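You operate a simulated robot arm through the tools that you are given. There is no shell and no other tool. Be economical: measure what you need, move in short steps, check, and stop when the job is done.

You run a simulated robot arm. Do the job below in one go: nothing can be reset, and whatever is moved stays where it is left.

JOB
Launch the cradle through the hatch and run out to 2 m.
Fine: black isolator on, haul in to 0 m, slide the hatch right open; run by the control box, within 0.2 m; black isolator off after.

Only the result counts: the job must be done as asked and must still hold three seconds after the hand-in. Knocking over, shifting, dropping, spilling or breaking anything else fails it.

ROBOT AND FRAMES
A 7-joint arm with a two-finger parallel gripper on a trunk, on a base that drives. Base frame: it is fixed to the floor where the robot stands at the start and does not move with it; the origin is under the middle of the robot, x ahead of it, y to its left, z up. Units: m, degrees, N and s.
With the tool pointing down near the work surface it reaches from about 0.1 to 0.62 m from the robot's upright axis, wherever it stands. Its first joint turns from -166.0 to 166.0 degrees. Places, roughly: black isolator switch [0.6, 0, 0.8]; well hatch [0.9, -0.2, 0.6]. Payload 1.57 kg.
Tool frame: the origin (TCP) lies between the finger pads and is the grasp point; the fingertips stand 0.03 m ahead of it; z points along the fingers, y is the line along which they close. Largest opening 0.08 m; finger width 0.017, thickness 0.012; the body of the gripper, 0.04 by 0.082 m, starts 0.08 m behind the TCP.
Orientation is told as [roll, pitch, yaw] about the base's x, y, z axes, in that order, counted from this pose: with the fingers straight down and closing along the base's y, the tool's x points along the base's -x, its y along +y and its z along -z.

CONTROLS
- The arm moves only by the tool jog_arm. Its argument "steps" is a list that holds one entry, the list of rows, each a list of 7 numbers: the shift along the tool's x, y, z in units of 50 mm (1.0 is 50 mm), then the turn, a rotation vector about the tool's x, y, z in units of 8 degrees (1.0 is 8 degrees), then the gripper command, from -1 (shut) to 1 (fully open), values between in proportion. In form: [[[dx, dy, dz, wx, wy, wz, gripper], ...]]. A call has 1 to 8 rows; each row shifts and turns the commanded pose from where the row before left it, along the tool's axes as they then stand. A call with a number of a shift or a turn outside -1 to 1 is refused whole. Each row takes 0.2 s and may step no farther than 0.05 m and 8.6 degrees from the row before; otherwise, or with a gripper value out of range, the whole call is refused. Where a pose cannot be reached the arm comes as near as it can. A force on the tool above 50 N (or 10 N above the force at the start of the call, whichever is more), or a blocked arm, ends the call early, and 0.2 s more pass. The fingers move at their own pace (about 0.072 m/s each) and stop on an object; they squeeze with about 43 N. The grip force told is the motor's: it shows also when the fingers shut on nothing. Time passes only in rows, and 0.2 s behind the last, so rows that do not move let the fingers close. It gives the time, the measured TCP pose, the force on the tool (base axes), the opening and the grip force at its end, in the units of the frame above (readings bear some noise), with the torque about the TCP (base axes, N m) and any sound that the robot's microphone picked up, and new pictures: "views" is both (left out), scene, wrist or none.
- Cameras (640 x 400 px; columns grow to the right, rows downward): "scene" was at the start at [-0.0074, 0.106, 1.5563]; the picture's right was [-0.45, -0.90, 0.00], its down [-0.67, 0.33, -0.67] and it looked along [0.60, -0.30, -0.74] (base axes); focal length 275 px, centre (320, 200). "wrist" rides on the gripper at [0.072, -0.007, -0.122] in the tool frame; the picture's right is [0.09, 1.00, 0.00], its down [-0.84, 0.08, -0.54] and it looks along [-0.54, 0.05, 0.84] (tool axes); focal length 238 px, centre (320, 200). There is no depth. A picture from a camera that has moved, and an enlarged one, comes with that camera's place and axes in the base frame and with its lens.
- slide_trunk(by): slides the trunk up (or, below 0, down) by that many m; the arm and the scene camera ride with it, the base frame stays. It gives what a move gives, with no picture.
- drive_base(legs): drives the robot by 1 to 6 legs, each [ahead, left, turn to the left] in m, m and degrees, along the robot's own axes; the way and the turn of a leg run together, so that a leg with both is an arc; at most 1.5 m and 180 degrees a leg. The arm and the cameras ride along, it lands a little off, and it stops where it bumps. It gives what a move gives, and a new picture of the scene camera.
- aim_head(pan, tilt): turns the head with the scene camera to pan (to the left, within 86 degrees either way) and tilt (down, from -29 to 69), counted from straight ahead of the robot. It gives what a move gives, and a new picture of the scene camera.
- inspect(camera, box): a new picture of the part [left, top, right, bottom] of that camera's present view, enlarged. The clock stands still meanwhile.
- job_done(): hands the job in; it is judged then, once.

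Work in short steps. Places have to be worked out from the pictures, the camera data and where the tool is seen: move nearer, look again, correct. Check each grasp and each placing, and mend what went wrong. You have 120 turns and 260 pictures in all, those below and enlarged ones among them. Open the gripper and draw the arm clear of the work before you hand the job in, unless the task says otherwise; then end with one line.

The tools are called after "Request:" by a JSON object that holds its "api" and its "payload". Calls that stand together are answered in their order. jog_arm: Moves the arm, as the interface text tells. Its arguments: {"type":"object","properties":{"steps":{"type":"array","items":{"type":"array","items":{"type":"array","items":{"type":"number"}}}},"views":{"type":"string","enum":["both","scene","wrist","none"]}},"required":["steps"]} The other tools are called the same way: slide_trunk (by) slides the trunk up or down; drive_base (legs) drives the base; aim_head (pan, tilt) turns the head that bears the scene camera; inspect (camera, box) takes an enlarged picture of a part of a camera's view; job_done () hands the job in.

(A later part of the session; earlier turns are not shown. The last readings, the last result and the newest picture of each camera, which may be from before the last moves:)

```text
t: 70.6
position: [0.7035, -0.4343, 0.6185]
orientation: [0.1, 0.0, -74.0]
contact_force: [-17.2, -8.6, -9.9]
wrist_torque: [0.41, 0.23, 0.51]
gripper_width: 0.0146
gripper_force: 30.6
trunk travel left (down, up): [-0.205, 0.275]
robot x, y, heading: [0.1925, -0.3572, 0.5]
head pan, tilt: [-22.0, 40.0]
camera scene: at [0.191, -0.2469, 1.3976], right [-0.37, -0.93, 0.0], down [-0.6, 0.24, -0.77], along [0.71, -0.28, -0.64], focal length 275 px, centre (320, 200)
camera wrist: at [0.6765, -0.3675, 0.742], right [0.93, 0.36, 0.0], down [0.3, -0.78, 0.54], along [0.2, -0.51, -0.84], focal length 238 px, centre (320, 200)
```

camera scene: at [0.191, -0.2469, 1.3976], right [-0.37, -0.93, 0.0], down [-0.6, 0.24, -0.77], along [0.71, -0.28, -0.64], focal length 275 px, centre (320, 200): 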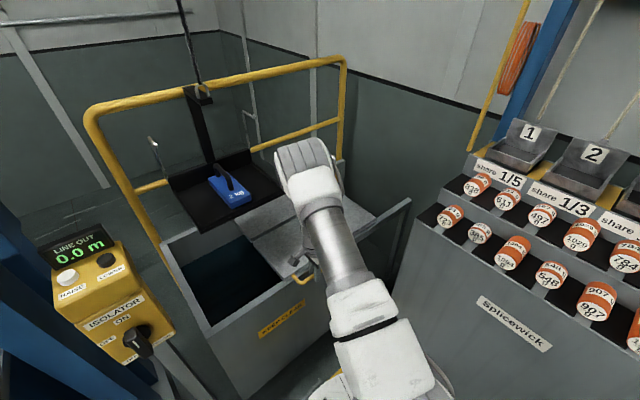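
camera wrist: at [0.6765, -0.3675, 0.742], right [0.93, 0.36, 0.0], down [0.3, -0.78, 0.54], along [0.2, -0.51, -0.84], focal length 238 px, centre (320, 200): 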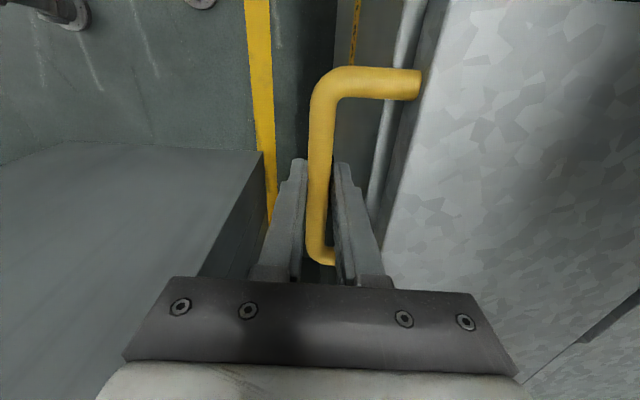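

Continuing another 0.1 m, easing slightly in -y.

Request:
{"api": "jog_arm", "payload": {"steps": [[[-0.5, -0.04, 0, 0, 0, 0, -1], [-0.5, 0.0, 0, 0, 0, 0, -1], [-0.5, 0.0, 0, 0, 0, 0, -1], [-0.5, 0.0, 0, 0, 0, 0, -1]]], "views": "both"}}

```text
t: 71.6
position: [0.7348, -0.5298, 0.6202]
orientation: [0.5, -0.3, -73.8]
contact_force: [3.0, -1.6, -2.8]
wrist_torque: [0.64, 0.14, 0.5]
gripper_width: 0.0144
gripper_force: 30.4
trunk travel left (down, up): [-0.205, 0.275]
robot x, y, heading: [0.1917, -0.3554, 0.5]
head pan, tilt: [-22.0, 40.0]
camera scene: at [0.1914, -0.2465, 1.398], right [-0.37, -0.93, 0.0], down [-0.6, 0.24, -0.77], along [0.71, -0.28, -0.64], focal length 275 px, centre (320, 200)
camera wrist: at [0.7065, -0.4641, 0.7421], right [0.93, 0.36, 0.01], down [0.3, -0.78, 0.55], along [0.21, -0.51, -0.84], focal length 238 px, centre (320, 200)
```

scene: 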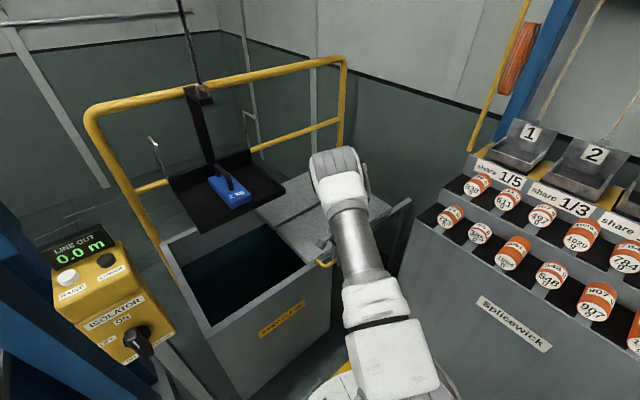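
wrist: 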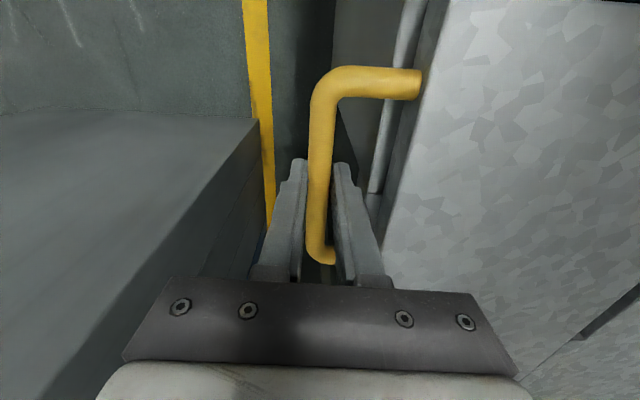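

About 0.36 m of travel so far. Continuing in smaller rows toward the end stop.

Request:
{"api": "jog_arm", "payload": {"steps": [[[-0.3, 0.0, 0, 0, 0, 0, -1], [-0.3, 0.0, 0, 0, 0, 0, -1], [-0.3, 0.0, 0, 0, 0, 0, -1]]], "views": "both"}}

```text
t: 72.4
position: [0.7467, -0.5705, 0.6211]
orientation: [0.5, 0.0, -74.0]
contact_force: [23.6, 8.2, -11.7]
wrist_torque: [0.66, 0.03, 0.49]
gripper_width: 0.0142
gripper_force: 30.2
trunk travel left (down, up): [-0.205, 0.275]
robot x, y, heading: [0.1951, -0.3547, 0.5]
head pan, tilt: [-22.0, 40.0]
camera scene: at [0.1929, -0.2464, 1.3977], right [-0.37, -0.93, 0.0], down [-0.6, 0.24, -0.77], along [0.71, -0.28, -0.64], focal length 275 px, centre (320, 200)
camera wrist: at [0.7193, -0.5041, 0.7424], right [0.93, 0.37, 0.01], down [0.3, -0.78, 0.54], along [0.21, -0.5, -0.84], focal length 238 px, centre (320, 200)
```

scene: 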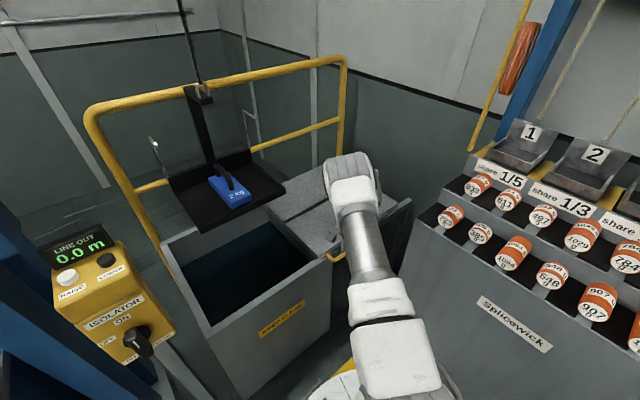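
wrist: 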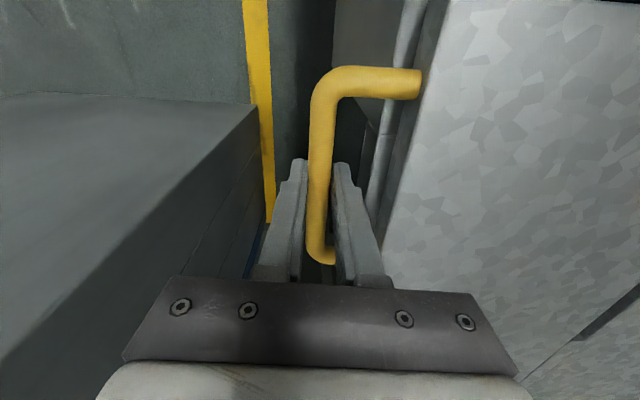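

No stop yet. Easing +y and continuing.

Request:
{"api": "jog_arm", "payload": {"steps": [[[-0.25, 0.08, 0, 0, 0, 0, -1], [-0.25, 0.0, 0, 0, 0, 0, -1], [-0.25, 0.0, 0, 0, 0, 0, -1]]], "views": "scene"}}

```text
t: 73.2
position: [0.7589, -0.6059, 0.6199]
orientation: [0.3, 0.1, -74.0]
contact_force: [18.8, 6.7, -5.0]
wrist_torque: [0.81, 0.11, 0.52]
gripper_width: 0.0139
gripper_force: 30.8
trunk travel left (down, up): [-0.205, 0.275]
robot x, y, heading: [0.1884, -0.3594, -0.0]
head pan, tilt: [-22.0, 40.0]
camera scene: at [0.1921, -0.2464, 1.3978], right [-0.37, -0.93, 0.0], down [-0.6, 0.24, -0.77], along [0.71, -0.28, -0.64], focal length 275 px, centre (320, 200)
```

scene: 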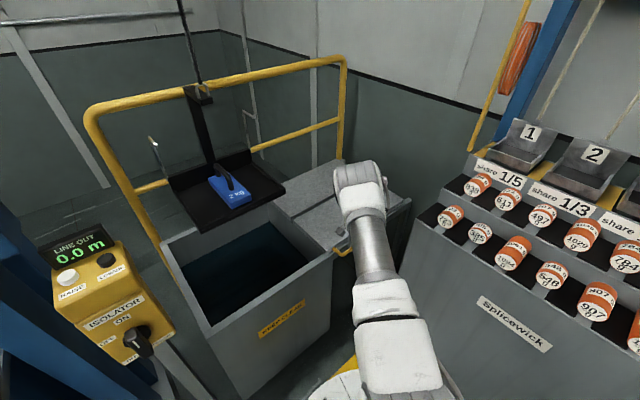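

Request:
{"api": "jog_arm", "payload": {"steps": [[[-0.25, 0.06, 0, 0, 0, 0, -1], [-0.25, 0.0, 0, 0, 0, 0, -1], [-0.25, 0.0, 0, 0, 0, 0, -1]]], "views": "scene"}}

Request:
{"api": "inspect", "payload": {"camera": "scene", "box": [150, 150, 430, 350]}}

```text
t: 74.0
position: [0.7697, -0.638, 0.619]
orientation: [0.1, 0.4, -73.9]
contact_force: [-2.2, 21.4, 0.9]
wrist_torque: [0.25, 0.06, 0.56]
gripper_width: 0.0145
gripper_force: 31.1
trunk travel left (down, up): [-0.205, 0.275]
robot x, y, heading: [0.1925, -0.3526, 0.4]
head pan, tilt: [-22.0, 40.0]
camera scene: at [0.1906, -0.2453, 1.3977], right [-0.37, -0.93, 0.0], down [-0.6, 0.24, -0.77], along [0.71, -0.28, -0.64], focal length 275 px, centre (320, 200)
```

scene: 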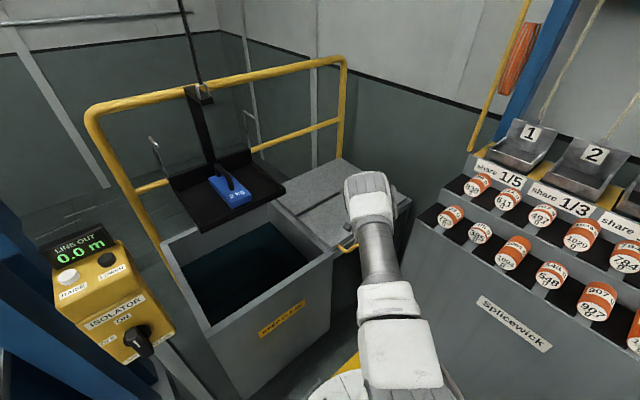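

```text
2.00 times, centred on (290, 250) of scene
camera zoom: at [0.1906, -0.2453, 1.3977], right [-0.37, -0.93, 0.0], down [-0.6, 0.24, -0.77], along [0.71, -0.28, -0.64], focal length 551 px, centre (380, 100)
```

zoom: 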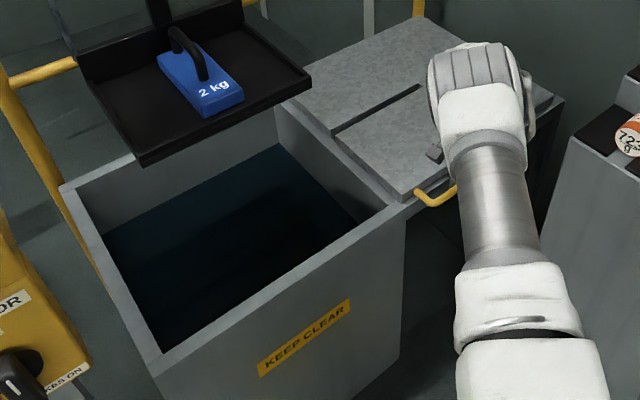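

The opening looks fully clear and a resisting force has built up. One more small push to confirm the end stop.

Request:
{"api": "jog_arm", "payload": {"steps": [[[-0.15, 0.0, 0, 0, 0, 0, -1], [-0.15, 0.0, 0, 0, 0, 0, -1]]], "views": "none"}}

```text
t: 74.6
position: [0.7749, -0.6541, 0.6202]
orientation: [0.1, 0.1, -73.9]
contact_force: [-1.1, 20.6, -2.5]
wrist_torque: [0.29, 0.05, 0.56]
gripper_width: 0.0144
gripper_force: 30.4
trunk travel left (down, up): [-0.205, 0.275]
robot x, y, heading: [0.1916, -0.3564, 0.2]
head pan, tilt: [-22.0, 40.0]
```

Still sliding, with roughly 20 N of friction. Continuing.

Request:
{"api": "jog_arm", "payload": {"steps": [[[-0.2, 0.0, 0, 0, 0, 0, -1], [-0.2, 0.0, 0, 0, 0, 0, -1], [-0.2, 0.0, 0, 0, 0, 0, -1]]], "views": "both"}}

```text
t: 75.3
position: [0.7804, -0.6689, 0.6206]
orientation: [0.1, 0.9, -73.6]
contact_force: [-8.0, 4.1, 11.6]
wrist_torque: [0.55, 0.39, 0.68]
gripper_width: 0.0146
gripper_force: 30.3
trunk travel left (down, up): [-0.205, 0.275]
robot x, y, heading: [0.1896, -0.3587, 0.4]
head pan, tilt: [-22.0, 40.0]
stopped in row 3: the force on the tool passed its limit at 56 N (the readings are from after the stop); the commanded pose is now the measured one
camera scene: at [0.1894, -0.2454, 1.398], right [-0.37, -0.93, 0.0], down [-0.6, 0.24, -0.77], along [0.71, -0.28, -0.64], focal length 275 px, centre (320, 200)
camera wrist: at [0.7533, -0.6043, 0.7439], right [0.93, 0.37, 0.0], down [0.31, -0.79, 0.53], along [0.2, -0.49, -0.85], focal length 238 px, centre (320, 200)
```

scene: 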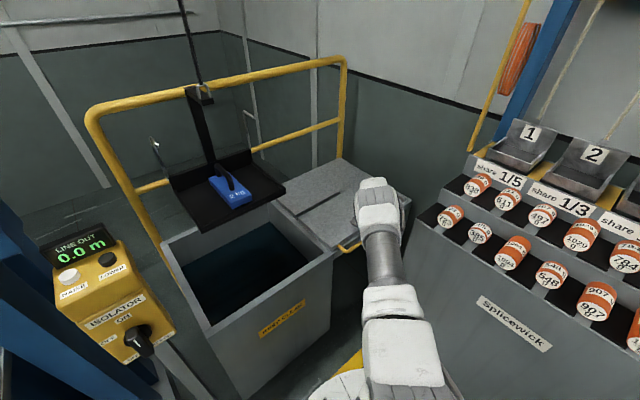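
wrist: 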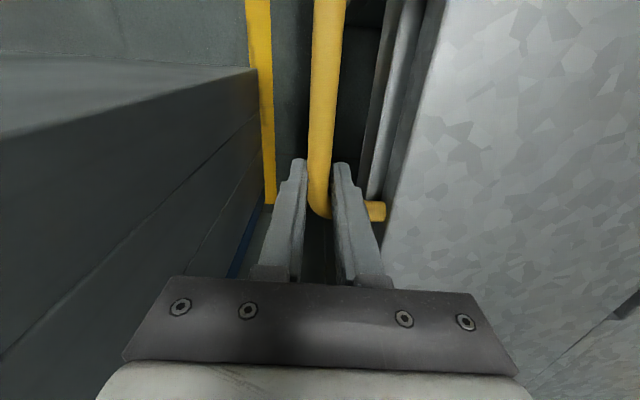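

The fingers slid along the bar to its far leg and then met 56 N, so the lid is at its end stop and the well is fully open. Releasing and lifting straight up.

Request:
{"api": "jog_arm", "payload": {"steps": [[[0.1, 0, 0, 0, 0, 0, 0.1], [0, 0, 0, 0, 0, 0, 0.1], [0, 0, 0, 0, 0, 0, 0.1], [0, 0, -0.3, 0, 0, 0, 0.1], [0, 0, -0.6, 0, 0, 0, 0.1], [0, 0, -0.8, 0, 0, 0, 0.1], [0, 0, -0.8, 0, 0, 0, 0.1], [0, 0, -0.8, 0, 0, 0, 0.1]]], "views": "both"}}

```text
t: 77.1
position: [0.7813, -0.6682, 0.7826]
orientation: [0.0, 1.0, -73.7]
contact_force: [0.2, -0.7, -0.9]
wrist_torque: [0.01, -0.01, -0.03]
gripper_width: 0.044
gripper_force: 0.1
trunk travel left (down, up): [-0.205, 0.275]
robot x, y, heading: [0.1928, -0.3537, 0.4]
head pan, tilt: [-22.0, 40.0]
camera scene: at [0.1907, -0.2461, 1.3978], right [-0.37, -0.93, 0.0], down [-0.6, 0.24, -0.77], along [0.71, -0.28, -0.64], focal length 275 px, centre (320, 200)
camera wrist: at [0.7541, -0.6033, 0.9061], right [0.93, 0.37, 0.0], down [0.31, -0.79, 0.53], along [0.2, -0.49, -0.85], focal length 238 px, centre (320, 200)
```

scene: 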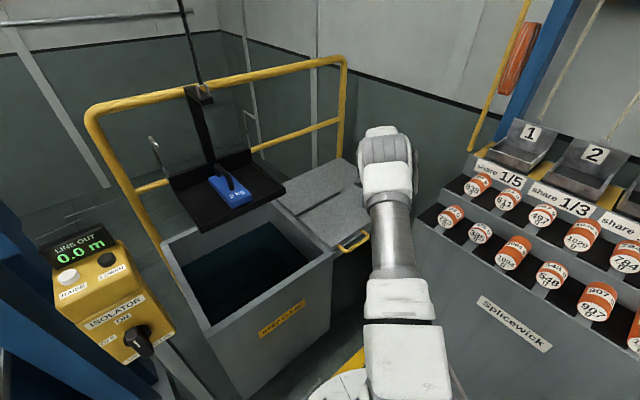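
wrist: 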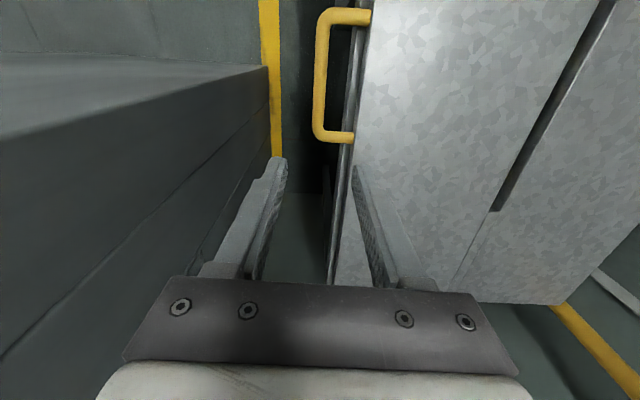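

The lid is clear of the well. I'll raise the trunk and draw the arm back from the rack and cradle.

Request:
{"api": "slide_trunk", "payload": {"by": 0.23}}

Request:
{"api": "jog_arm", "payload": {"steps": [[[0.5, -0.8, 0, 0, 0, 0, -1], [0.5, -0.8, 0, 0, 0, 0, -1], [0.5, -0.8, 0, 0, 0, 0, -1], [0.5, -0.8, 0, 0, 0, 0, -1], [0.5, -0.8, 0, 0, 0, 0, -1], [0.5, -0.8, 0, 0, 0, 0, -1]]], "views": "none"}}

Request:
{"api": "drive_base", "payload": {"legs": [[-0.45, 0, 0], [0, 0.35, 0]]}}

```text
t: 79.5
position: [0.7807, -0.6681, 1.0127]
orientation: [0.0, 0.9, -73.7]
contact_force: [-0.4, -0.1, -0.5]
wrist_torque: [0.02, 0.0, 0.01]
gripper_width: 0.0444
gripper_force: 0.0
trunk travel left (down, up): [-0.435, 0.045]
robot x, y, heading: [0.1926, -0.3562, 0.3]
head pan, tilt: [-22.0, 40.0]
```

```text
t: 80.9
position: [0.507, -0.5921, 1.0148]
orientation: [0.0, 0.9, -73.7]
contact_force: [0.4, -0.1, 0.4]
wrist_torque: [0.0, -0.03, 0.01]
gripper_width: 0.0
gripper_force: 21.0
trunk travel left (down, up): [-0.435, 0.045]
robot x, y, heading: [0.1878, -0.355, 0.1]
head pan, tilt: [-22.0, 40.0]
```

```text
t: 87.2
position: [0.0517, -0.246, 1.0144]
orientation: [-0.1, 0.9, -73.5]
contact_force: [-0.3, -0.8, -0.9]
wrist_torque: [0.02, -0.01, 0.01]
gripper_width: 0.0003
gripper_force: 21.3
trunk travel left (down, up): [-0.435, 0.045]
robot x, y, heading: [-0.2648, -0.0071, 0.5]
head pan, tilt: [-22.0, 40.0]
camera scene: at [-0.2657, 0.1003, 1.6278], right [-0.37, -0.93, 0.0], down [-0.6, 0.24, -0.77], along [0.71, -0.28, -0.64], focal length 275 px, centre (320, 200)
```

scene: 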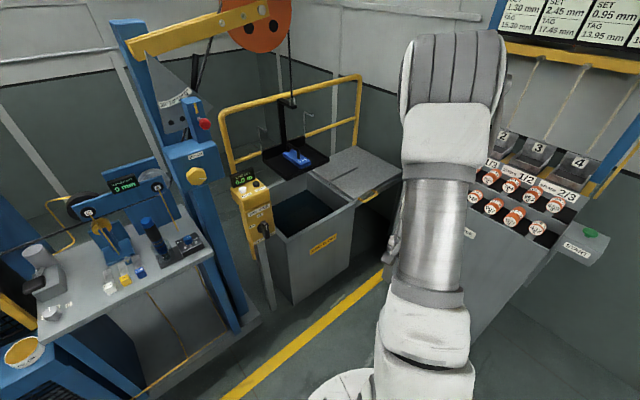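

Everything is intact, the cradle hangs over the open well, and the display reads 0.0. I'll unyaw the tool and set up to press LOWER.

Request:
{"api": "jog_arm", "payload": {"steps": [[[0, 0, 0, 0, 0, -1, -1], [0, 0, 0, 0, 0, -1, -1], [0, 0, 0, 0, 0, -1, -1], [0, 0, 0, 0, 0, -1, -1], [0, 0, 0, 0, 0, -1, -1], [0, 0, 0, 0, 0, -1, -1], [0, 0, 0, 0, 0, -1, -1], [0, 0, 0, 0, 0, -1, -1]]], "views": "none"}}

Request:
{"api": "jog_arm", "payload": {"steps": [[[0, 0, -0.3, 0, -0.1, -1, -1], [0, 0, -0.3, 0, 0, -0.15, -1], [-0.6, 0.75, -0.2, 0, 0, 0, -1], [-0.6, 0.75, -0.2, 0, 0, 0, -1], [-0.6, 0.75, -0.1, 0, 0, 0, -1], [-0.6, 0.75, 0, 0, 0, 0, -1], [-0.6, 0.75, 0, 0, 0, 0, -1], [-0.6, 0.75, 0, 0, 0, 0, -1]]], "views": "none"}}

Request:
{"api": "jog_arm", "payload": {"steps": [[[-0.8, 0.55, 0, 0, 0, 0, -1], [-0.8, 0, 0, 0, -1, 0, -1], [-0.8, 0, 0, 0, -1, 0, -1], [-0.8, 0, 0, 0, -1, 0, -1], [-0.5, 0, 0, 0, -1, 0, -1], [0, 0, 0, 0, -1, 0, -1]]], "views": "both"}}

```text
t: 89.0
position: [0.0511, -0.2458, 1.0145]
orientation: [0.8, 0.3, -9.5]
contact_force: [0.0, 0.6, 0.4]
wrist_torque: [0.0, 0.03, 0.0]
gripper_width: 0.0003
gripper_force: 21.2
trunk travel left (down, up): [-0.435, 0.045]
robot x, y, heading: [-0.2675, -0.007, 0.4]
head pan, tilt: [-22.0, 40.0]
```

```text
t: 90.8
position: [0.2332, -0.0208, 1.0733]
orientation: [0.7, -0.6, -0.4]
contact_force: [-0.4, 0.3, 0.1]
wrist_torque: [-0.01, -0.01, -0.02]
gripper_width: 0.0
gripper_force: 20.9
trunk travel left (down, up): [-0.435, 0.045]
robot x, y, heading: [-0.2636, -0.0084, 0.4]
head pan, tilt: [-22.0, 40.0]
```

```text
t: 92.2
position: [0.4155, 0.0029, 1.1026]
orientation: [1.2, -40.7, -1.1]
contact_force: [0.4, 0.6, -0.3]
wrist_torque: [0.01, 0.01, 0.0]
gripper_width: 0.0
gripper_force: 21.2
trunk travel left (down, up): [-0.435, 0.045]
robot x, y, heading: [-0.2657, -0.012, 0.6]
head pan, tilt: [-22.0, 40.0]
camera scene: at [-0.2657, 0.1002, 1.6278], right [-0.37, -0.93, 0.0], down [-0.6, 0.24, -0.77], along [0.71, -0.28, -0.64], focal length 275 px, centre (320, 200)
camera wrist: at [0.2807, -0.0044, 1.1483], right [-0.06, 1.0, -0.05], down [0.28, 0.06, 0.96], along [0.96, 0.05, -0.29], focal length 238 px, centre (320, 200)
```

scene: 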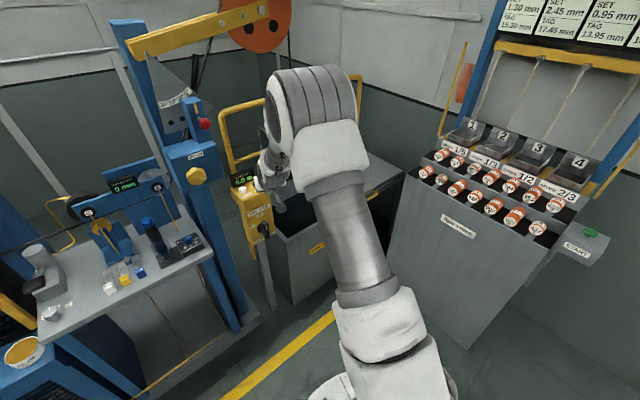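
wrist: 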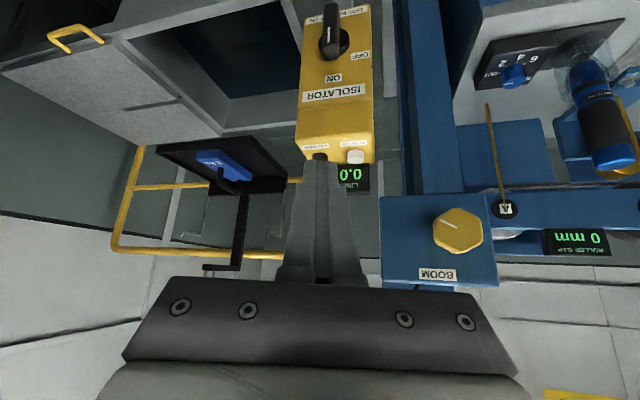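

The 0.0 digits stay visible while the fingers are over LOWER. Driving 0.11 m ahead and moving to hover above LOWER.

Request:
{"api": "drive_base", "payload": {"legs": [[0.11, 0, 0]]}}

Request:
{"api": "jog_arm", "payload": {"steps": [[[-0.177, 0.045, 0.606, 0, 0, 0, -1], [-0.177, 0.045, 0.606, 0, 0, 0, -1], [-0.177, 0.045, 0.606, 0, 0, 0, -1], [-0.177, 0.045, 0.606, 0, 0, 0, -1]]], "views": "wrist"}}

```text
t: 93.6
position: [0.5212, 0.0048, 1.1018]
orientation: [1.1, -40.5, -1.1]
contact_force: [-0.2, 0.2, 0.3]
wrist_torque: [-0.01, 0.0, -0.01]
gripper_width: 0.0
gripper_force: 21.5
trunk travel left (down, up): [-0.435, 0.045]
robot x, y, heading: [-0.1611, -0.0084, 0.3]
head pan, tilt: [-22.0, 40.0]
camera scene: at [-0.1594, 0.101, 1.6278], right [-0.37, -0.93, 0.0], down [-0.6, 0.24, -0.77], along [0.71, -0.28, -0.64], focal length 275 px, centre (320, 200)
```

scene: 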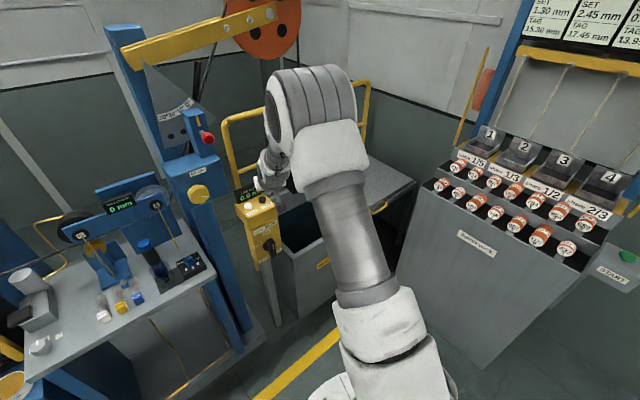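

```text
t: 94.6
position: [0.6276, 0.0113, 1.0319]
orientation: [1.0, -40.7, -1.2]
contact_force: [-0.6, 0.0, -0.2]
wrist_torque: [-0.04, -0.01, 0.03]
gripper_width: 0.0002
gripper_force: 21.0
trunk travel left (down, up): [-0.435, 0.045]
robot x, y, heading: [-0.1625, -0.0109, 0.8]
head pan, tilt: [-22.0, 40.0]
camera wrist: at [0.493, 0.005, 1.0793], right [-0.06, 1.0, -0.05], down [0.28, 0.06, 0.96], along [0.96, 0.05, -0.29], focal length 238 px, centre (320, 200)
```

wrist: 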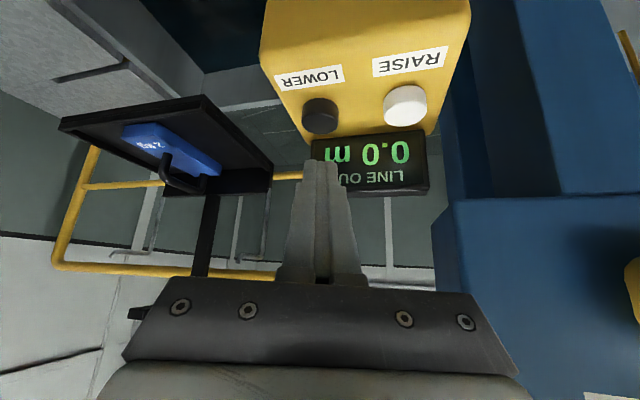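

LOWER is directly under the fingertips. Descending ~38 mm to press.

Request:
{"api": "jog_arm", "payload": {"steps": [[[0.16, 0, 0.18, 0, 0, 0, -1], [0.16, 0, 0.18, 0, 0, 0, -1], [0.1, 0, 0.11, 0, 0, 0, -1], [0.09, 0, 0.1, 0, 0, 0, -1]]], "views": "wrist"}}

```text
t: 95.6
position: [0.6257, 0.0142, 0.9966]
orientation: [1.1, -40.6, -1.1]
contact_force: [-2.2, -0.9, 4.4]
wrist_torque: [-0.02, -0.04, 0.03]
gripper_width: 0.0
gripper_force: 21.3
trunk travel left (down, up): [-0.435, 0.045]
robot x, y, heading: [-0.1623, -0.0089, 0.5]
head pan, tilt: [-22.0, 40.0]
heard: click
camera wrist: at [0.492, 0.0059, 1.0425], right [-0.06, 1.0, -0.05], down [0.28, 0.06, 0.96], along [0.96, 0.05, -0.28], focal length 238 px, centre (320, 200)
```

wrist: 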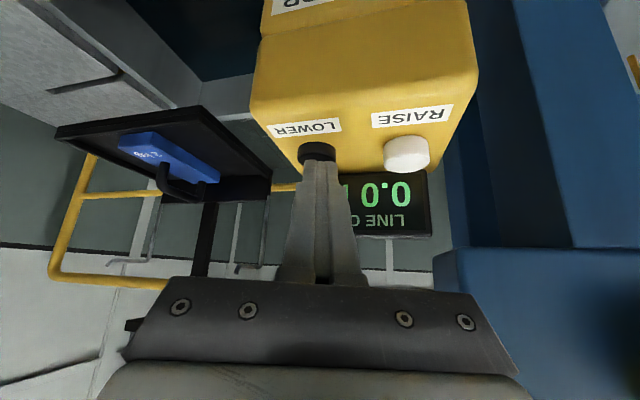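

Click heard. Pressing slightly deeper and holding, watching the cradle enter the well.

Request:
{"api": "jog_arm", "payload": {"steps": [[[0.06, 0, 0.07, 0, 0, 0, -1], [0, 0, 0, 0, 0, 0, -1], [0, 0, 0, 0, 0, 0, -1], [0, 0, 0, 0, 0, 0, -1]]], "views": "both"}}

```text
t: 96.6
position: [0.6269, 0.0132, 0.9936]
orientation: [1.1, -40.9, -1.1]
contact_force: [3.5, -2.5, 18.4]
wrist_torque: [-0.08, -0.33, -0.05]
gripper_width: 0.0
gripper_force: 21.1
trunk travel left (down, up): [-0.435, 0.045]
robot x, y, heading: [-0.1597, -0.0076, 0.6]
head pan, tilt: [-22.0, 40.0]
camera scene: at [-0.1616, 0.1007, 1.6279], right [-0.37, -0.93, 0.0], down [-0.6, 0.24, -0.77], along [0.71, -0.28, -0.64], focal length 275 px, centre (320, 200)
camera wrist: at [0.4918, 0.006, 1.0393], right [-0.06, 1.0, -0.05], down [0.28, 0.06, 0.96], along [0.96, 0.05, -0.28], focal length 238 px, centre (320, 200)
```

scene: 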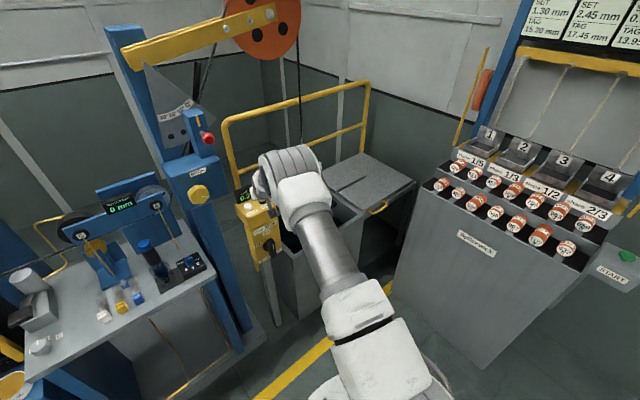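
wrist: 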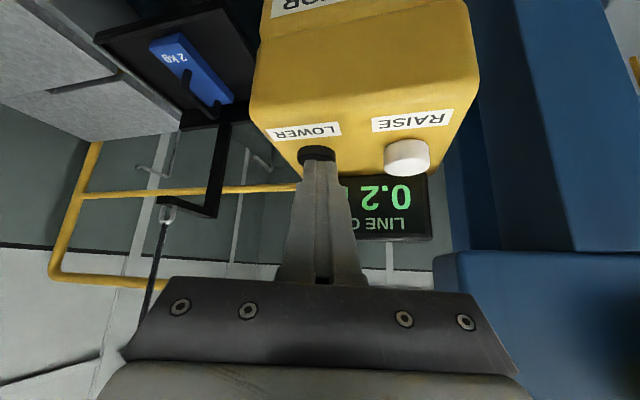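

0.2 m out and readable. Holding in short bursts while the tray passes the rim.

Request:
{"api": "jog_arm", "payload": {"steps": [[[0, 0, 0, 0, 0, 0, -1], [0, 0, 0, 0, 0, 0, -1]]], "views": "wrist"}}

```text
t: 97.2
position: [0.6263, 0.0136, 0.9937]
orientation: [1.1, -40.9, -1.0]
contact_force: [6.4, -3.1, 19.6]
wrist_torque: [-0.08, -0.4, -0.04]
gripper_width: 0.0
gripper_force: 21.7
trunk travel left (down, up): [-0.435, 0.045]
robot x, y, heading: [-0.162, -0.0082, 0.8]
head pan, tilt: [-22.0, 40.0]
camera wrist: at [0.4918, 0.006, 1.0392], right [-0.06, 1.0, -0.05], down [0.28, 0.06, 0.96], along [0.96, 0.05, -0.28], focal length 238 px, centre (320, 200)
```

wrist: 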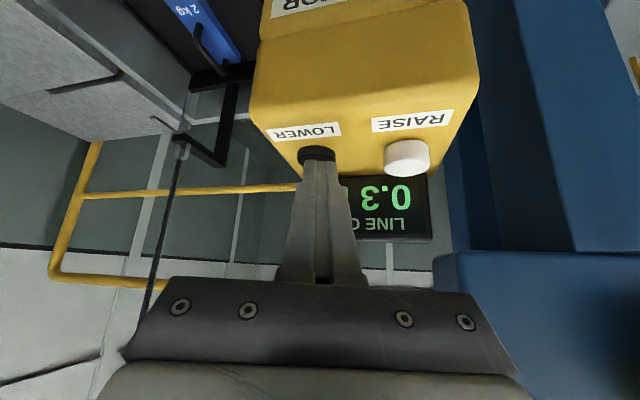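

The tray is entering the well cleanly at 0.3 m. Holding on.

Request:
{"api": "jog_arm", "payload": {"steps": [[[0, 0, 0, 0, 0, 0, -1], [0, 0, 0, 0, 0, 0, -1], [0, 0, 0, 0, 0, 0, -1], [0, 0, 0, 0, 0, 0, -1]]], "views": "wrist"}}

```text
t: 98.2
position: [0.6274, 0.0125, 0.9932]
orientation: [1.1, -40.9, -1.1]
contact_force: [4.4, -4.9, 20.2]
wrist_torque: [-0.09, -0.42, -0.07]
gripper_width: 0.0
gripper_force: 21.4
trunk travel left (down, up): [-0.435, 0.045]
robot x, y, heading: [-0.158, -0.0062, 0.5]
head pan, tilt: [-22.0, 40.0]
camera wrist: at [0.4917, 0.006, 1.0392], right [-0.06, 1.0, -0.05], down [0.28, 0.06, 0.96], along [0.96, 0.05, -0.28], focal length 238 px, centre (320, 200)
```

wrist: 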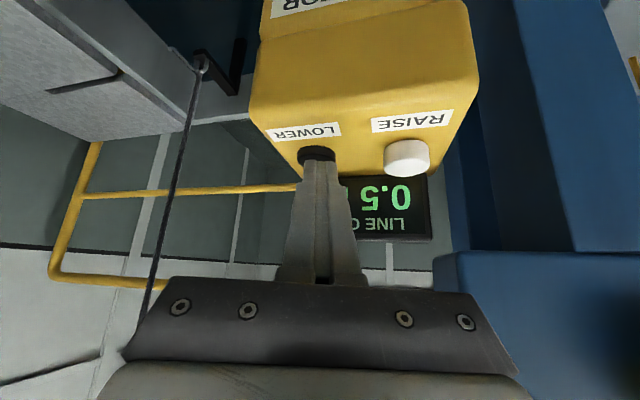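

0.5 m; the rate is about 0.18 m/s. Holding 3 × 1.6 s, then reading.

Request:
{"api": "jog_arm", "payload": {"steps": [[[0, 0, 0, 0, 0, 0, -1], [0, 0, 0, 0, 0, 0, -1], [0, 0, 0, 0, 0, 0, -1], [0, 0, 0, 0, 0, 0, -1], [0, 0, 0, 0, 0, 0, -1], [0, 0, 0, 0, 0, 0, -1], [0, 0, 0, 0, 0, 0, -1]]], "views": "wrist"}}

Request:
{"api": "jog_arm", "payload": {"steps": [[[0, 0, 0, 0, 0, 0, -1], [0, 0, 0, 0, 0, 0, -1], [0, 0, 0, 0, 0, 0, -1], [0, 0, 0, 0, 0, 0, -1], [0, 0, 0, 0, 0, 0, -1], [0, 0, 0, 0, 0, 0, -1], [0, 0, 0, 0, 0, 0, -1]]], "views": "wrist"}}

```text
t: 99.8
position: [0.6268, 0.0134, 0.9934]
orientation: [1.1, -40.8, -1.1]
contact_force: [4.1, -3.7, 20.2]
wrist_torque: [-0.12, -0.38, -0.06]
gripper_width: 0.0
gripper_force: 21.2
trunk travel left (down, up): [-0.435, 0.045]
robot x, y, heading: [-0.1592, -0.0092, 0.3]
head pan, tilt: [-22.0, 40.0]
camera wrist: at [0.4916, 0.0061, 1.0392], right [-0.06, 1.0, -0.05], down [0.28, 0.06, 0.96], along [0.96, 0.05, -0.28], focal length 238 px, centre (320, 200)
```

wrist: 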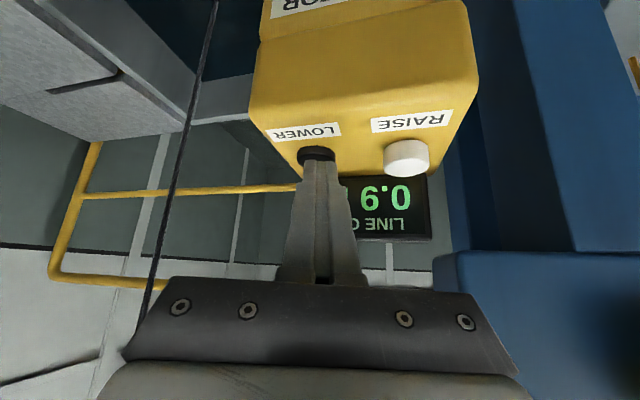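

```text
t: 101.4
position: [0.6262, 0.0137, 0.9949]
orientation: [1.1, -40.8, -1.1]
contact_force: [4.1, -4.3, 21.2]
wrist_torque: [-0.1, -0.38, -0.06]
gripper_width: 0.0
gripper_force: 20.8
trunk travel left (down, up): [-0.435, 0.045]
robot x, y, heading: [-0.1611, -0.0055, 0.7]
head pan, tilt: [-22.0, 40.0]
camera wrist: at [0.4915, 0.0062, 1.0392], right [-0.06, 1.0, -0.05], down [0.28, 0.06, 0.96], along [0.96, 0.05, -0.28], focal length 238 px, centre (320, 200)
```

wrist: 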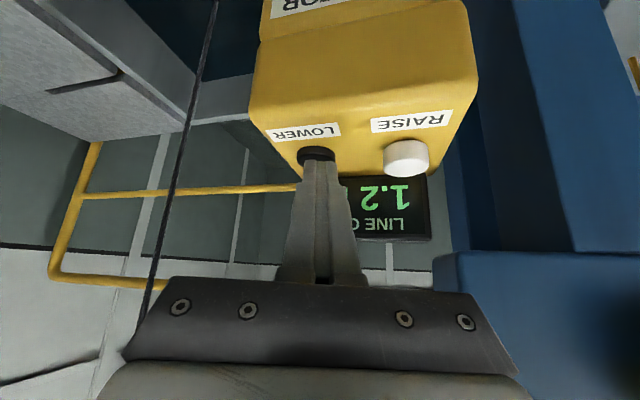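

1.2 m at 0.2 m/s. Holding 1.6 s + 1.2 s more.

Request:
{"api": "jog_arm", "payload": {"steps": [[[0, 0, 0, 0, 0, 0, -1], [0, 0, 0, 0, 0, 0, -1], [0, 0, 0, 0, 0, 0, -1], [0, 0, 0, 0, 0, 0, -1], [0, 0, 0, 0, 0, 0, -1], [0, 0, 0, 0, 0, 0, -1], [0, 0, 0, 0, 0, 0, -1]]], "views": "none"}}

Request:
{"api": "jog_arm", "payload": {"steps": [[[0, 0, 0, 0, 0, 0, -1], [0, 0, 0, 0, 0, 0, -1], [0, 0, 0, 0, 0, 0, -1], [0, 0, 0, 0, 0, 0, -1], [0, 0, 0, 0, 0, 0, -1]]], "views": "wrist"}}

```text
t: 103.0
position: [0.6258, 0.0144, 0.9933]
orientation: [1.2, -40.9, -1.2]
contact_force: [3.9, -2.2, 20.6]
wrist_torque: [-0.05, -0.33, -0.05]
gripper_width: 0.0001
gripper_force: 21.5
trunk travel left (down, up): [-0.435, 0.045]
robot x, y, heading: [-0.1603, -0.0068, 0.7]
head pan, tilt: [-22.0, 40.0]
```

```text
t: 104.2
position: [0.6259, 0.0136, 0.9943]
orientation: [1.1, -40.9, -1.1]
contact_force: [2.9, -1.5, 20.2]
wrist_torque: [-0.07, -0.32, -0.02]
gripper_width: 0.0
gripper_force: 21.6
trunk travel left (down, up): [-0.435, 0.045]
robot x, y, heading: [-0.1612, -0.0105, 0.4]
head pan, tilt: [-22.0, 40.0]
camera wrist: at [0.4913, 0.0063, 1.0392], right [-0.06, 1.0, -0.05], down [0.28, 0.06, 0.96], along [0.96, 0.05, -0.28], focal length 238 px, centre (320, 200)
```

wrist: 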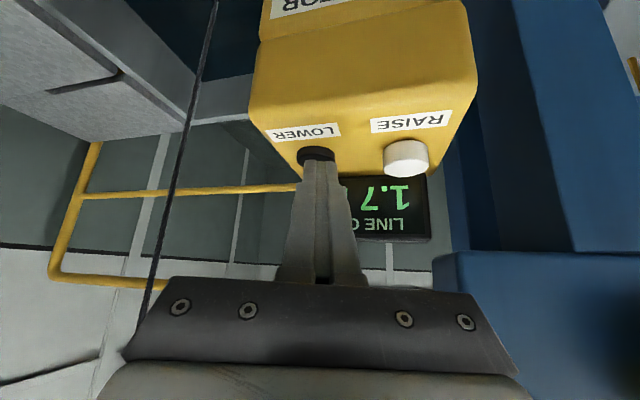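

1.7 m. Holding 1.0–1.2 s more, then lifting off.

Request:
{"api": "jog_arm", "payload": {"steps": [[[0, 0, 0, 0, 0, 0, -1], [0, 0, 0, 0, 0, 0, -1], [0, 0, 0, 0, 0, 0, -1], [0, 0, 0, 0, 0, 0, -1], [0, 0, 0, 0, 0, 0, -1], [-0.4, 0, -0.5, 0, 0, 0, -1], [-0.5, 0, -0.6, 0, 0, 0, -1], [-0.2, 0, -0.3, 0, 0, 0, -1]]], "views": "wrist"}}

```text
t: 106.0
position: [0.6202, 0.0151, 1.0801]
orientation: [1.1, -40.4, -1.1]
contact_force: [0.1, 0.2, 0.2]
wrist_torque: [0.04, 0.03, 0.0]
gripper_width: 0.0001
gripper_force: 21.5
trunk travel left (down, up): [-0.435, 0.045]
robot x, y, heading: [-0.1613, -0.011, 0.4]
head pan, tilt: [-22.0, 40.0]
camera wrist: at [0.4862, 0.0066, 1.1262], right [-0.06, 1.0, -0.05], down [0.29, 0.06, 0.96], along [0.96, 0.05, -0.29], focal length 238 px, centre (320, 200)
```

wrist: 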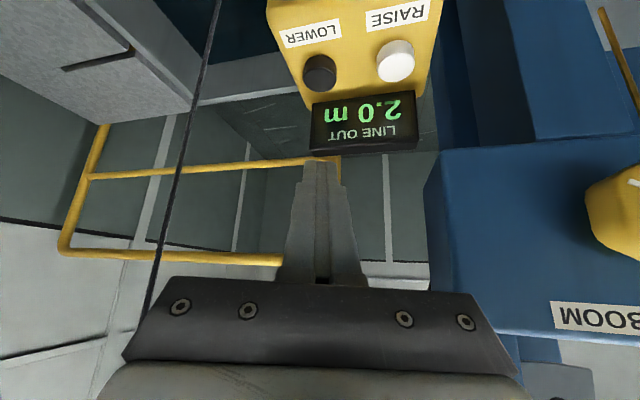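

Display reads 2.0 m. Now the isolator off. Back away, pitch the tool level, raise it relative to the trunk, and lower the trunk to knob height.

Request:
{"api": "drive_base", "payload": {"legs": [[-0.2, 0, 0]]}}

Request:
{"api": "jog_arm", "payload": {"steps": [[[-0.3, 0, -0.3, 0, -1, 0, 1], [-0.4, 0, -0.3, 0, -1, 0, 1], [-0.5, 0, -0.2, 0, -1, 0, 1], [-0.5, 0, 0, 0, -1, 0, 1], [-0.5, 0, 0, 0, -1, 0, 1], [-0.4, 0, 0, 0, -1, 0, 1], [0, 0, 0, 0, -0.2, 0, 1]]], "views": "none"}}

Request:
{"api": "slide_trunk", "payload": {"by": -0.42}}

Request:
{"api": "jog_arm", "payload": {"steps": [[[0, 0, 0, 0, 0, 0, 1]]], "views": "both"}}

```text
t: 107.9
position: [0.4235, 0.0109, 1.0798]
orientation: [1.1, -40.4, -1.1]
contact_force: [-0.3, -0.1, 0.0]
wrist_torque: [-0.01, 0.04, -0.01]
gripper_width: 0.0
gripper_force: 21.8
trunk travel left (down, up): [-0.435, 0.045]
robot x, y, heading: [-0.3607, -0.0108, 0.1]
head pan, tilt: [-22.0, 40.0]
camera scene: at [-0.3578, 0.0996, 1.6278], right [-0.37, -0.93, 0.0], down [-0.6, 0.24, -0.77], along [0.71, -0.28, -0.64], focal length 275 px, centre (320, 200)
```

scene: 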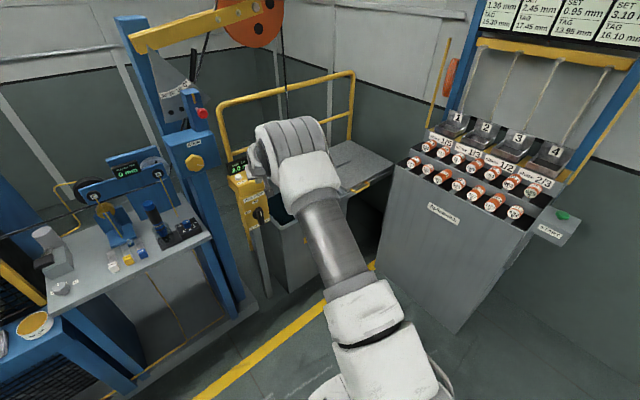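

```text
t: 109.5
position: [0.4543, 0.0094, 1.219]
orientation: [107.4, -89.1, -107.9]
contact_force: [0.5, -0.6, 0.3]
wrist_torque: [0.0, -0.01, 0.01]
gripper_width: 0.0797
gripper_force: 0.1
trunk travel left (down, up): [-0.435, 0.045]
robot x, y, heading: [-0.3569, -0.01, 0.3]
head pan, tilt: [-22.0, 40.0]
```

```text
refused: -0.42 is not a number from -0.4 to 0.4
```

```text
t: 109.9
position: [0.4541, 0.0081, 1.2192]
orientation: [101.3, -89.2, -101.8]
contact_force: [-0.2, -0.6, -0.5]
wrist_torque: [0.01, 0.01, 0.01]
gripper_width: 0.0799
gripper_force: 0.0
trunk travel left (down, up): [-0.435, 0.045]
robot x, y, heading: [-0.358, -0.0141, 0.3]
head pan, tilt: [-22.0, 40.0]
camera scene: at [-0.3576, 0.0997, 1.6278], right [-0.37, -0.93, 0.0], down [-0.6, 0.24, -0.77], along [0.71, -0.28, -0.64], focal length 275 px, centre (320, 200)
camera wrist: at [0.3318, 0.0033, 1.1469], right [0.01, 1.0, -0.08], down [-0.54, 0.07, 0.84], along [0.84, 0.03, 0.54], focal length 238 px, centre (320, 200)
```

scene: 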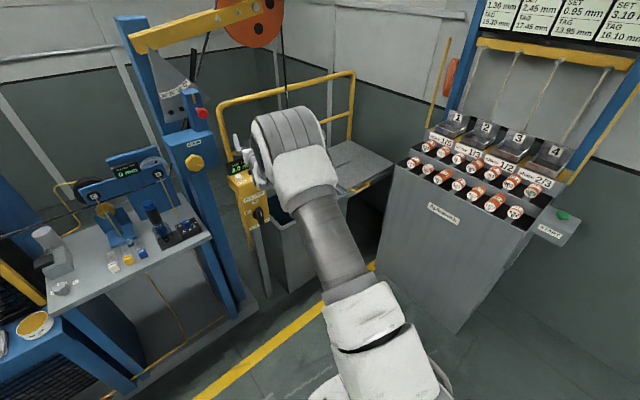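
wrist: 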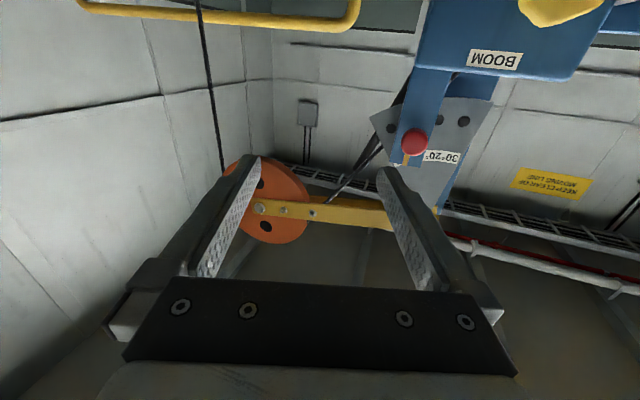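

Pose is level. Lowering the trunk 0.4 m to bring the tool near z ≈ 0.82.

Request:
{"api": "slide_trunk", "payload": {"by": -0.4}}

Request:
{"api": "jog_arm", "payload": {"steps": [[[0.35, 0.09, 0, 0, 0, 0, 1], [0.35, 0.09, 0, 0, 0, 0, 1]]], "views": "both"}}

```text
t: 113.7
position: [0.454, 0.0086, 0.8194]
orientation: [99.6, -89.2, -100.2]
contact_force: [0.1, 0.0, -0.1]
wrist_torque: [0.0, 0.01, 0.03]
gripper_width: 0.0801
gripper_force: 0.1
trunk travel left (down, up): [-0.035, 0.445]
robot x, y, heading: [-0.3573, -0.014, 0.3]
head pan, tilt: [-22.0, 40.0]
```

```text
t: 114.3
position: [0.4555, 0.0177, 0.7837]
orientation: [96.9, -89.2, -97.5]
contact_force: [-0.1, -0.2, 0.3]
wrist_torque: [0.04, 0.02, -0.01]
gripper_width: 0.0801
gripper_force: 0.1
trunk travel left (down, up): [-0.035, 0.445]
robot x, y, heading: [-0.3601, -0.0095, 0.1]
head pan, tilt: [-22.0, 40.0]
camera scene: at [-0.3577, 0.0996, 1.2278], right [-0.37, -0.93, 0.0], down [-0.6, 0.24, -0.77], along [0.71, -0.28, -0.64], focal length 275 px, centre (320, 200)
camera wrist: at [0.3321, 0.0124, 0.712], right [0.01, 1.0, -0.08], down [-0.54, 0.07, 0.84], along [0.84, 0.03, 0.54], focal length 238 px, centre (320, 200)
```

scene: 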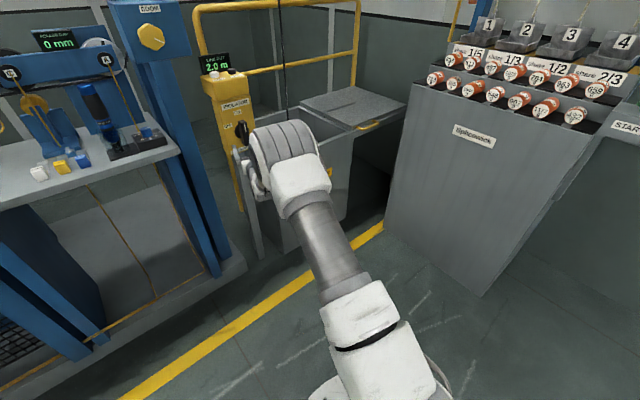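
wrist: 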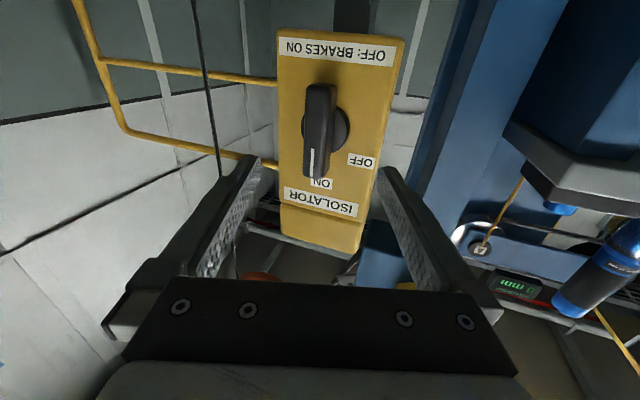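

The bar is aligned between the fingers. Drive 0.06 m ahead and advance the rest with the arm, then grip.

Request:
{"api": "drive_base", "payload": {"legs": [[0.06, 0, 0]]}}

Request:
{"api": "jog_arm", "payload": {"steps": [[[0, 0, 0.2, 0, 0, 0, 1], [0, 0, 0.2, 0, 0, 0, 1]]], "views": "wrist"}}

```text
t: 115.4
position: [0.5127, 0.0161, 0.7847]
orientation: [99.5, -89.3, -100.0]
contact_force: [0.9, 1.0, -0.1]
wrist_torque: [-0.01, -0.01, 0.0]
gripper_width: 0.08
gripper_force: 0.1
trunk travel left (down, up): [-0.035, 0.445]
robot x, y, heading: [-0.3017, -0.0122, 0.3]
head pan, tilt: [-22.0, 40.0]
camera scene: at [-0.2995, 0.0999, 1.2278], right [-0.37, -0.93, 0.0], down [-0.6, 0.24, -0.77], along [0.71, -0.28, -0.64], focal length 275 px, centre (320, 200)
```

scene: 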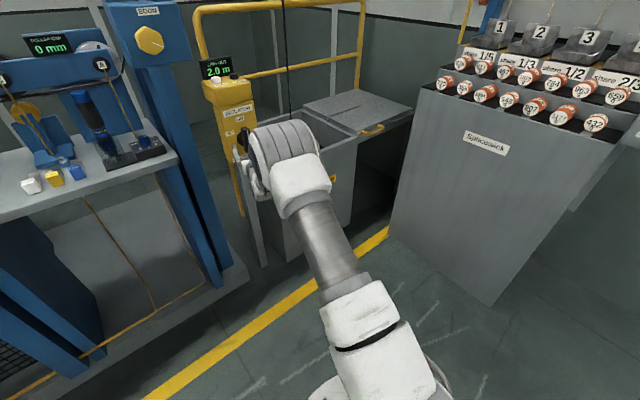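

```text
t: 116.0
position: [0.5313, 0.0164, 0.7843]
orientation: [98.3, -89.1, -98.9]
contact_force: [0.6, 0.3, -0.2]
wrist_torque: [0.03, -0.01, 0.0]
gripper_width: 0.0801
gripper_force: 0.2
trunk travel left (down, up): [-0.035, 0.445]
robot x, y, heading: [-0.2962, -0.0076, 0.2]
head pan, tilt: [-22.0, 40.0]
camera wrist: at [0.4099, 0.012, 0.7125], right [0.01, 1.0, -0.08], down [-0.54, 0.07, 0.84], along [0.84, 0.03, 0.54], focal length 238 px, centre (320, 200)
```

wrist: 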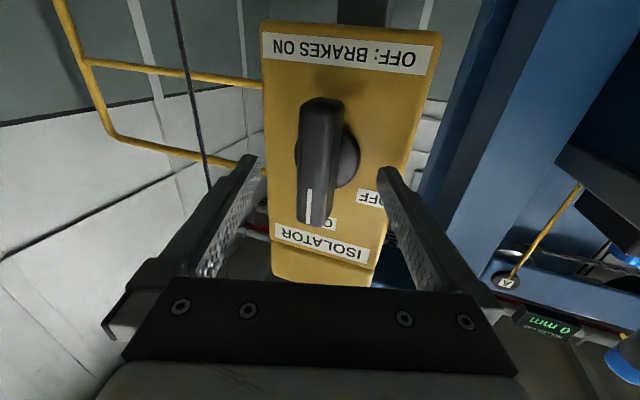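

Advance 8 mm and close on the bar.

Request:
{"api": "jog_arm", "payload": {"steps": [[[0, 0, 0.16, 0, 0, 0, 1], [0, 0, 0, 0, 0, 0, -1], [0, 0, 0, 0, 0, 0, -1], [0, 0, 0, 0, 0, 0, -1]]], "views": "wrist"}}

```text
t: 117.0
position: [0.5398, 0.0154, 0.783]
orientation: [98.8, -89.3, -99.6]
contact_force: [1.5, -7.0, -0.5]
wrist_torque: [-0.28, 0.1, 0.51]
gripper_width: 0.0303
gripper_force: 37.0
trunk travel left (down, up): [-0.035, 0.445]
robot x, y, heading: [-0.2993, -0.0082, 0.3]
head pan, tilt: [-22.0, 40.0]
camera wrist: at [0.418, 0.01, 0.7122], right [0.01, 1.0, -0.08], down [-0.54, 0.07, 0.84], along [0.84, 0.03, 0.54], focal length 238 px, centre (320, 200)
```

wrist: 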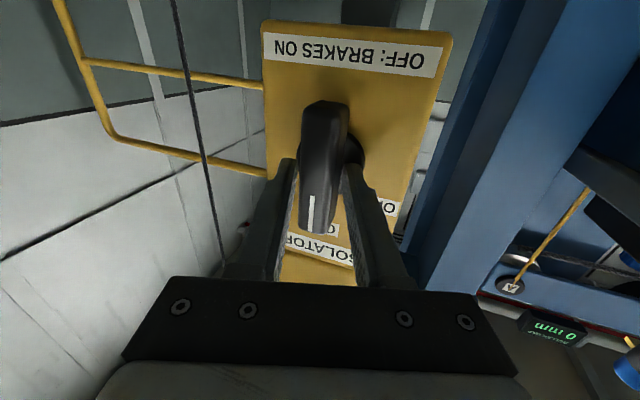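

Gripped. Turning counter-clockwise toward OFF.

Request:
{"api": "jog_arm", "payload": {"steps": [[[0, 0, 0, 0, 0, -0.85, -1], [0, 0, 0, 0, 0, -0.85, -1], [0, 0, 0, 0, 0, -0.85, -1], [0, 0, 0, 0, 0, -0.85, -1], [0, 0, 0, 0, 0, -0.85, -1], [0, 0, 0, 0, 0, -0.85, -1], [0, 0, 0, 0, 0, -0.85, -1]]], "views": "wrist"}}

Request:
{"api": "jog_arm", "payload": {"steps": [[[0, 0, 0, 0, 0, -0.85, -1], [0, 0, 0, 0, 0, -0.85, -1], [0, 0, 0, 0, 0, -0.85, -1], [0, 0, 0, 0, 0, -0.85, -1], [0, 0, 0, 0, 0, -0.85, -1], [0, 0, 0, 0, 0, -0.85, -1]]], "views": "wrist"}}

```text
t: 118.6
position: [0.5398, 0.0172, 0.7868]
orientation: [-90.3, -43.2, 89.5]
contact_force: [-15.5, -15.1, 1.6]
wrist_torque: [-0.01, -0.15, 0.68]
gripper_width: 0.0288
gripper_force: 38.9
trunk travel left (down, up): [-0.035, 0.445]
robot x, y, heading: [-0.3011, -0.0118, 0.0]
head pan, tilt: [-22.0, 40.0]
camera wrist: at [0.4168, -0.0404, 0.7415], right [0.01, 0.61, -0.79], down [-0.54, 0.67, 0.51], along [0.84, 0.42, 0.34], focal length 238 px, centre (320, 200)
```

wrist: 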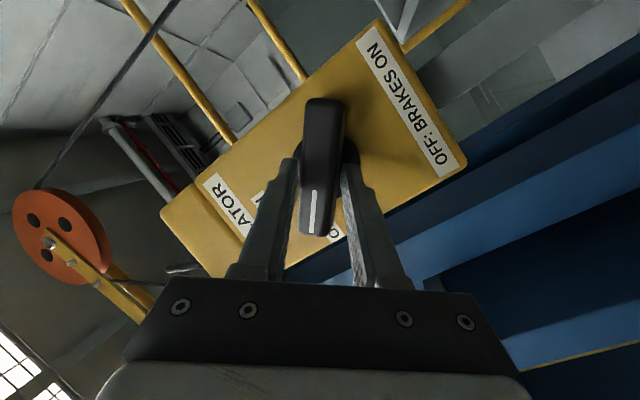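

```text
t: 120.0
position: [0.5408, 0.0189, 0.7849]
orientation: [-90.2, -2.4, 89.5]
contact_force: [-1.4, -2.3, 4.6]
wrist_torque: [-0.29, 0.46, -0.05]
gripper_width: 0.0244
gripper_force: 35.6
trunk travel left (down, up): [-0.035, 0.445]
robot x, y, heading: [-0.3001, -0.011, 0.4]
head pan, tilt: [-22.0, 40.0]
camera wrist: at [0.4175, -0.0529, 0.7887], right [0.0, -0.05, -1.0], down [-0.54, 0.84, -0.04], along [0.84, 0.54, -0.03], focal length 238 px, centre (320, 200)
```

wrist: 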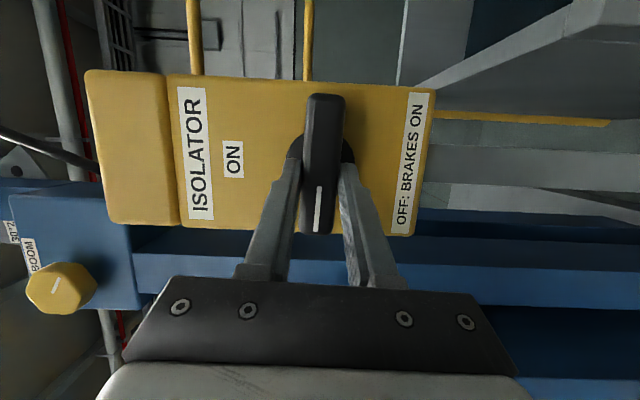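

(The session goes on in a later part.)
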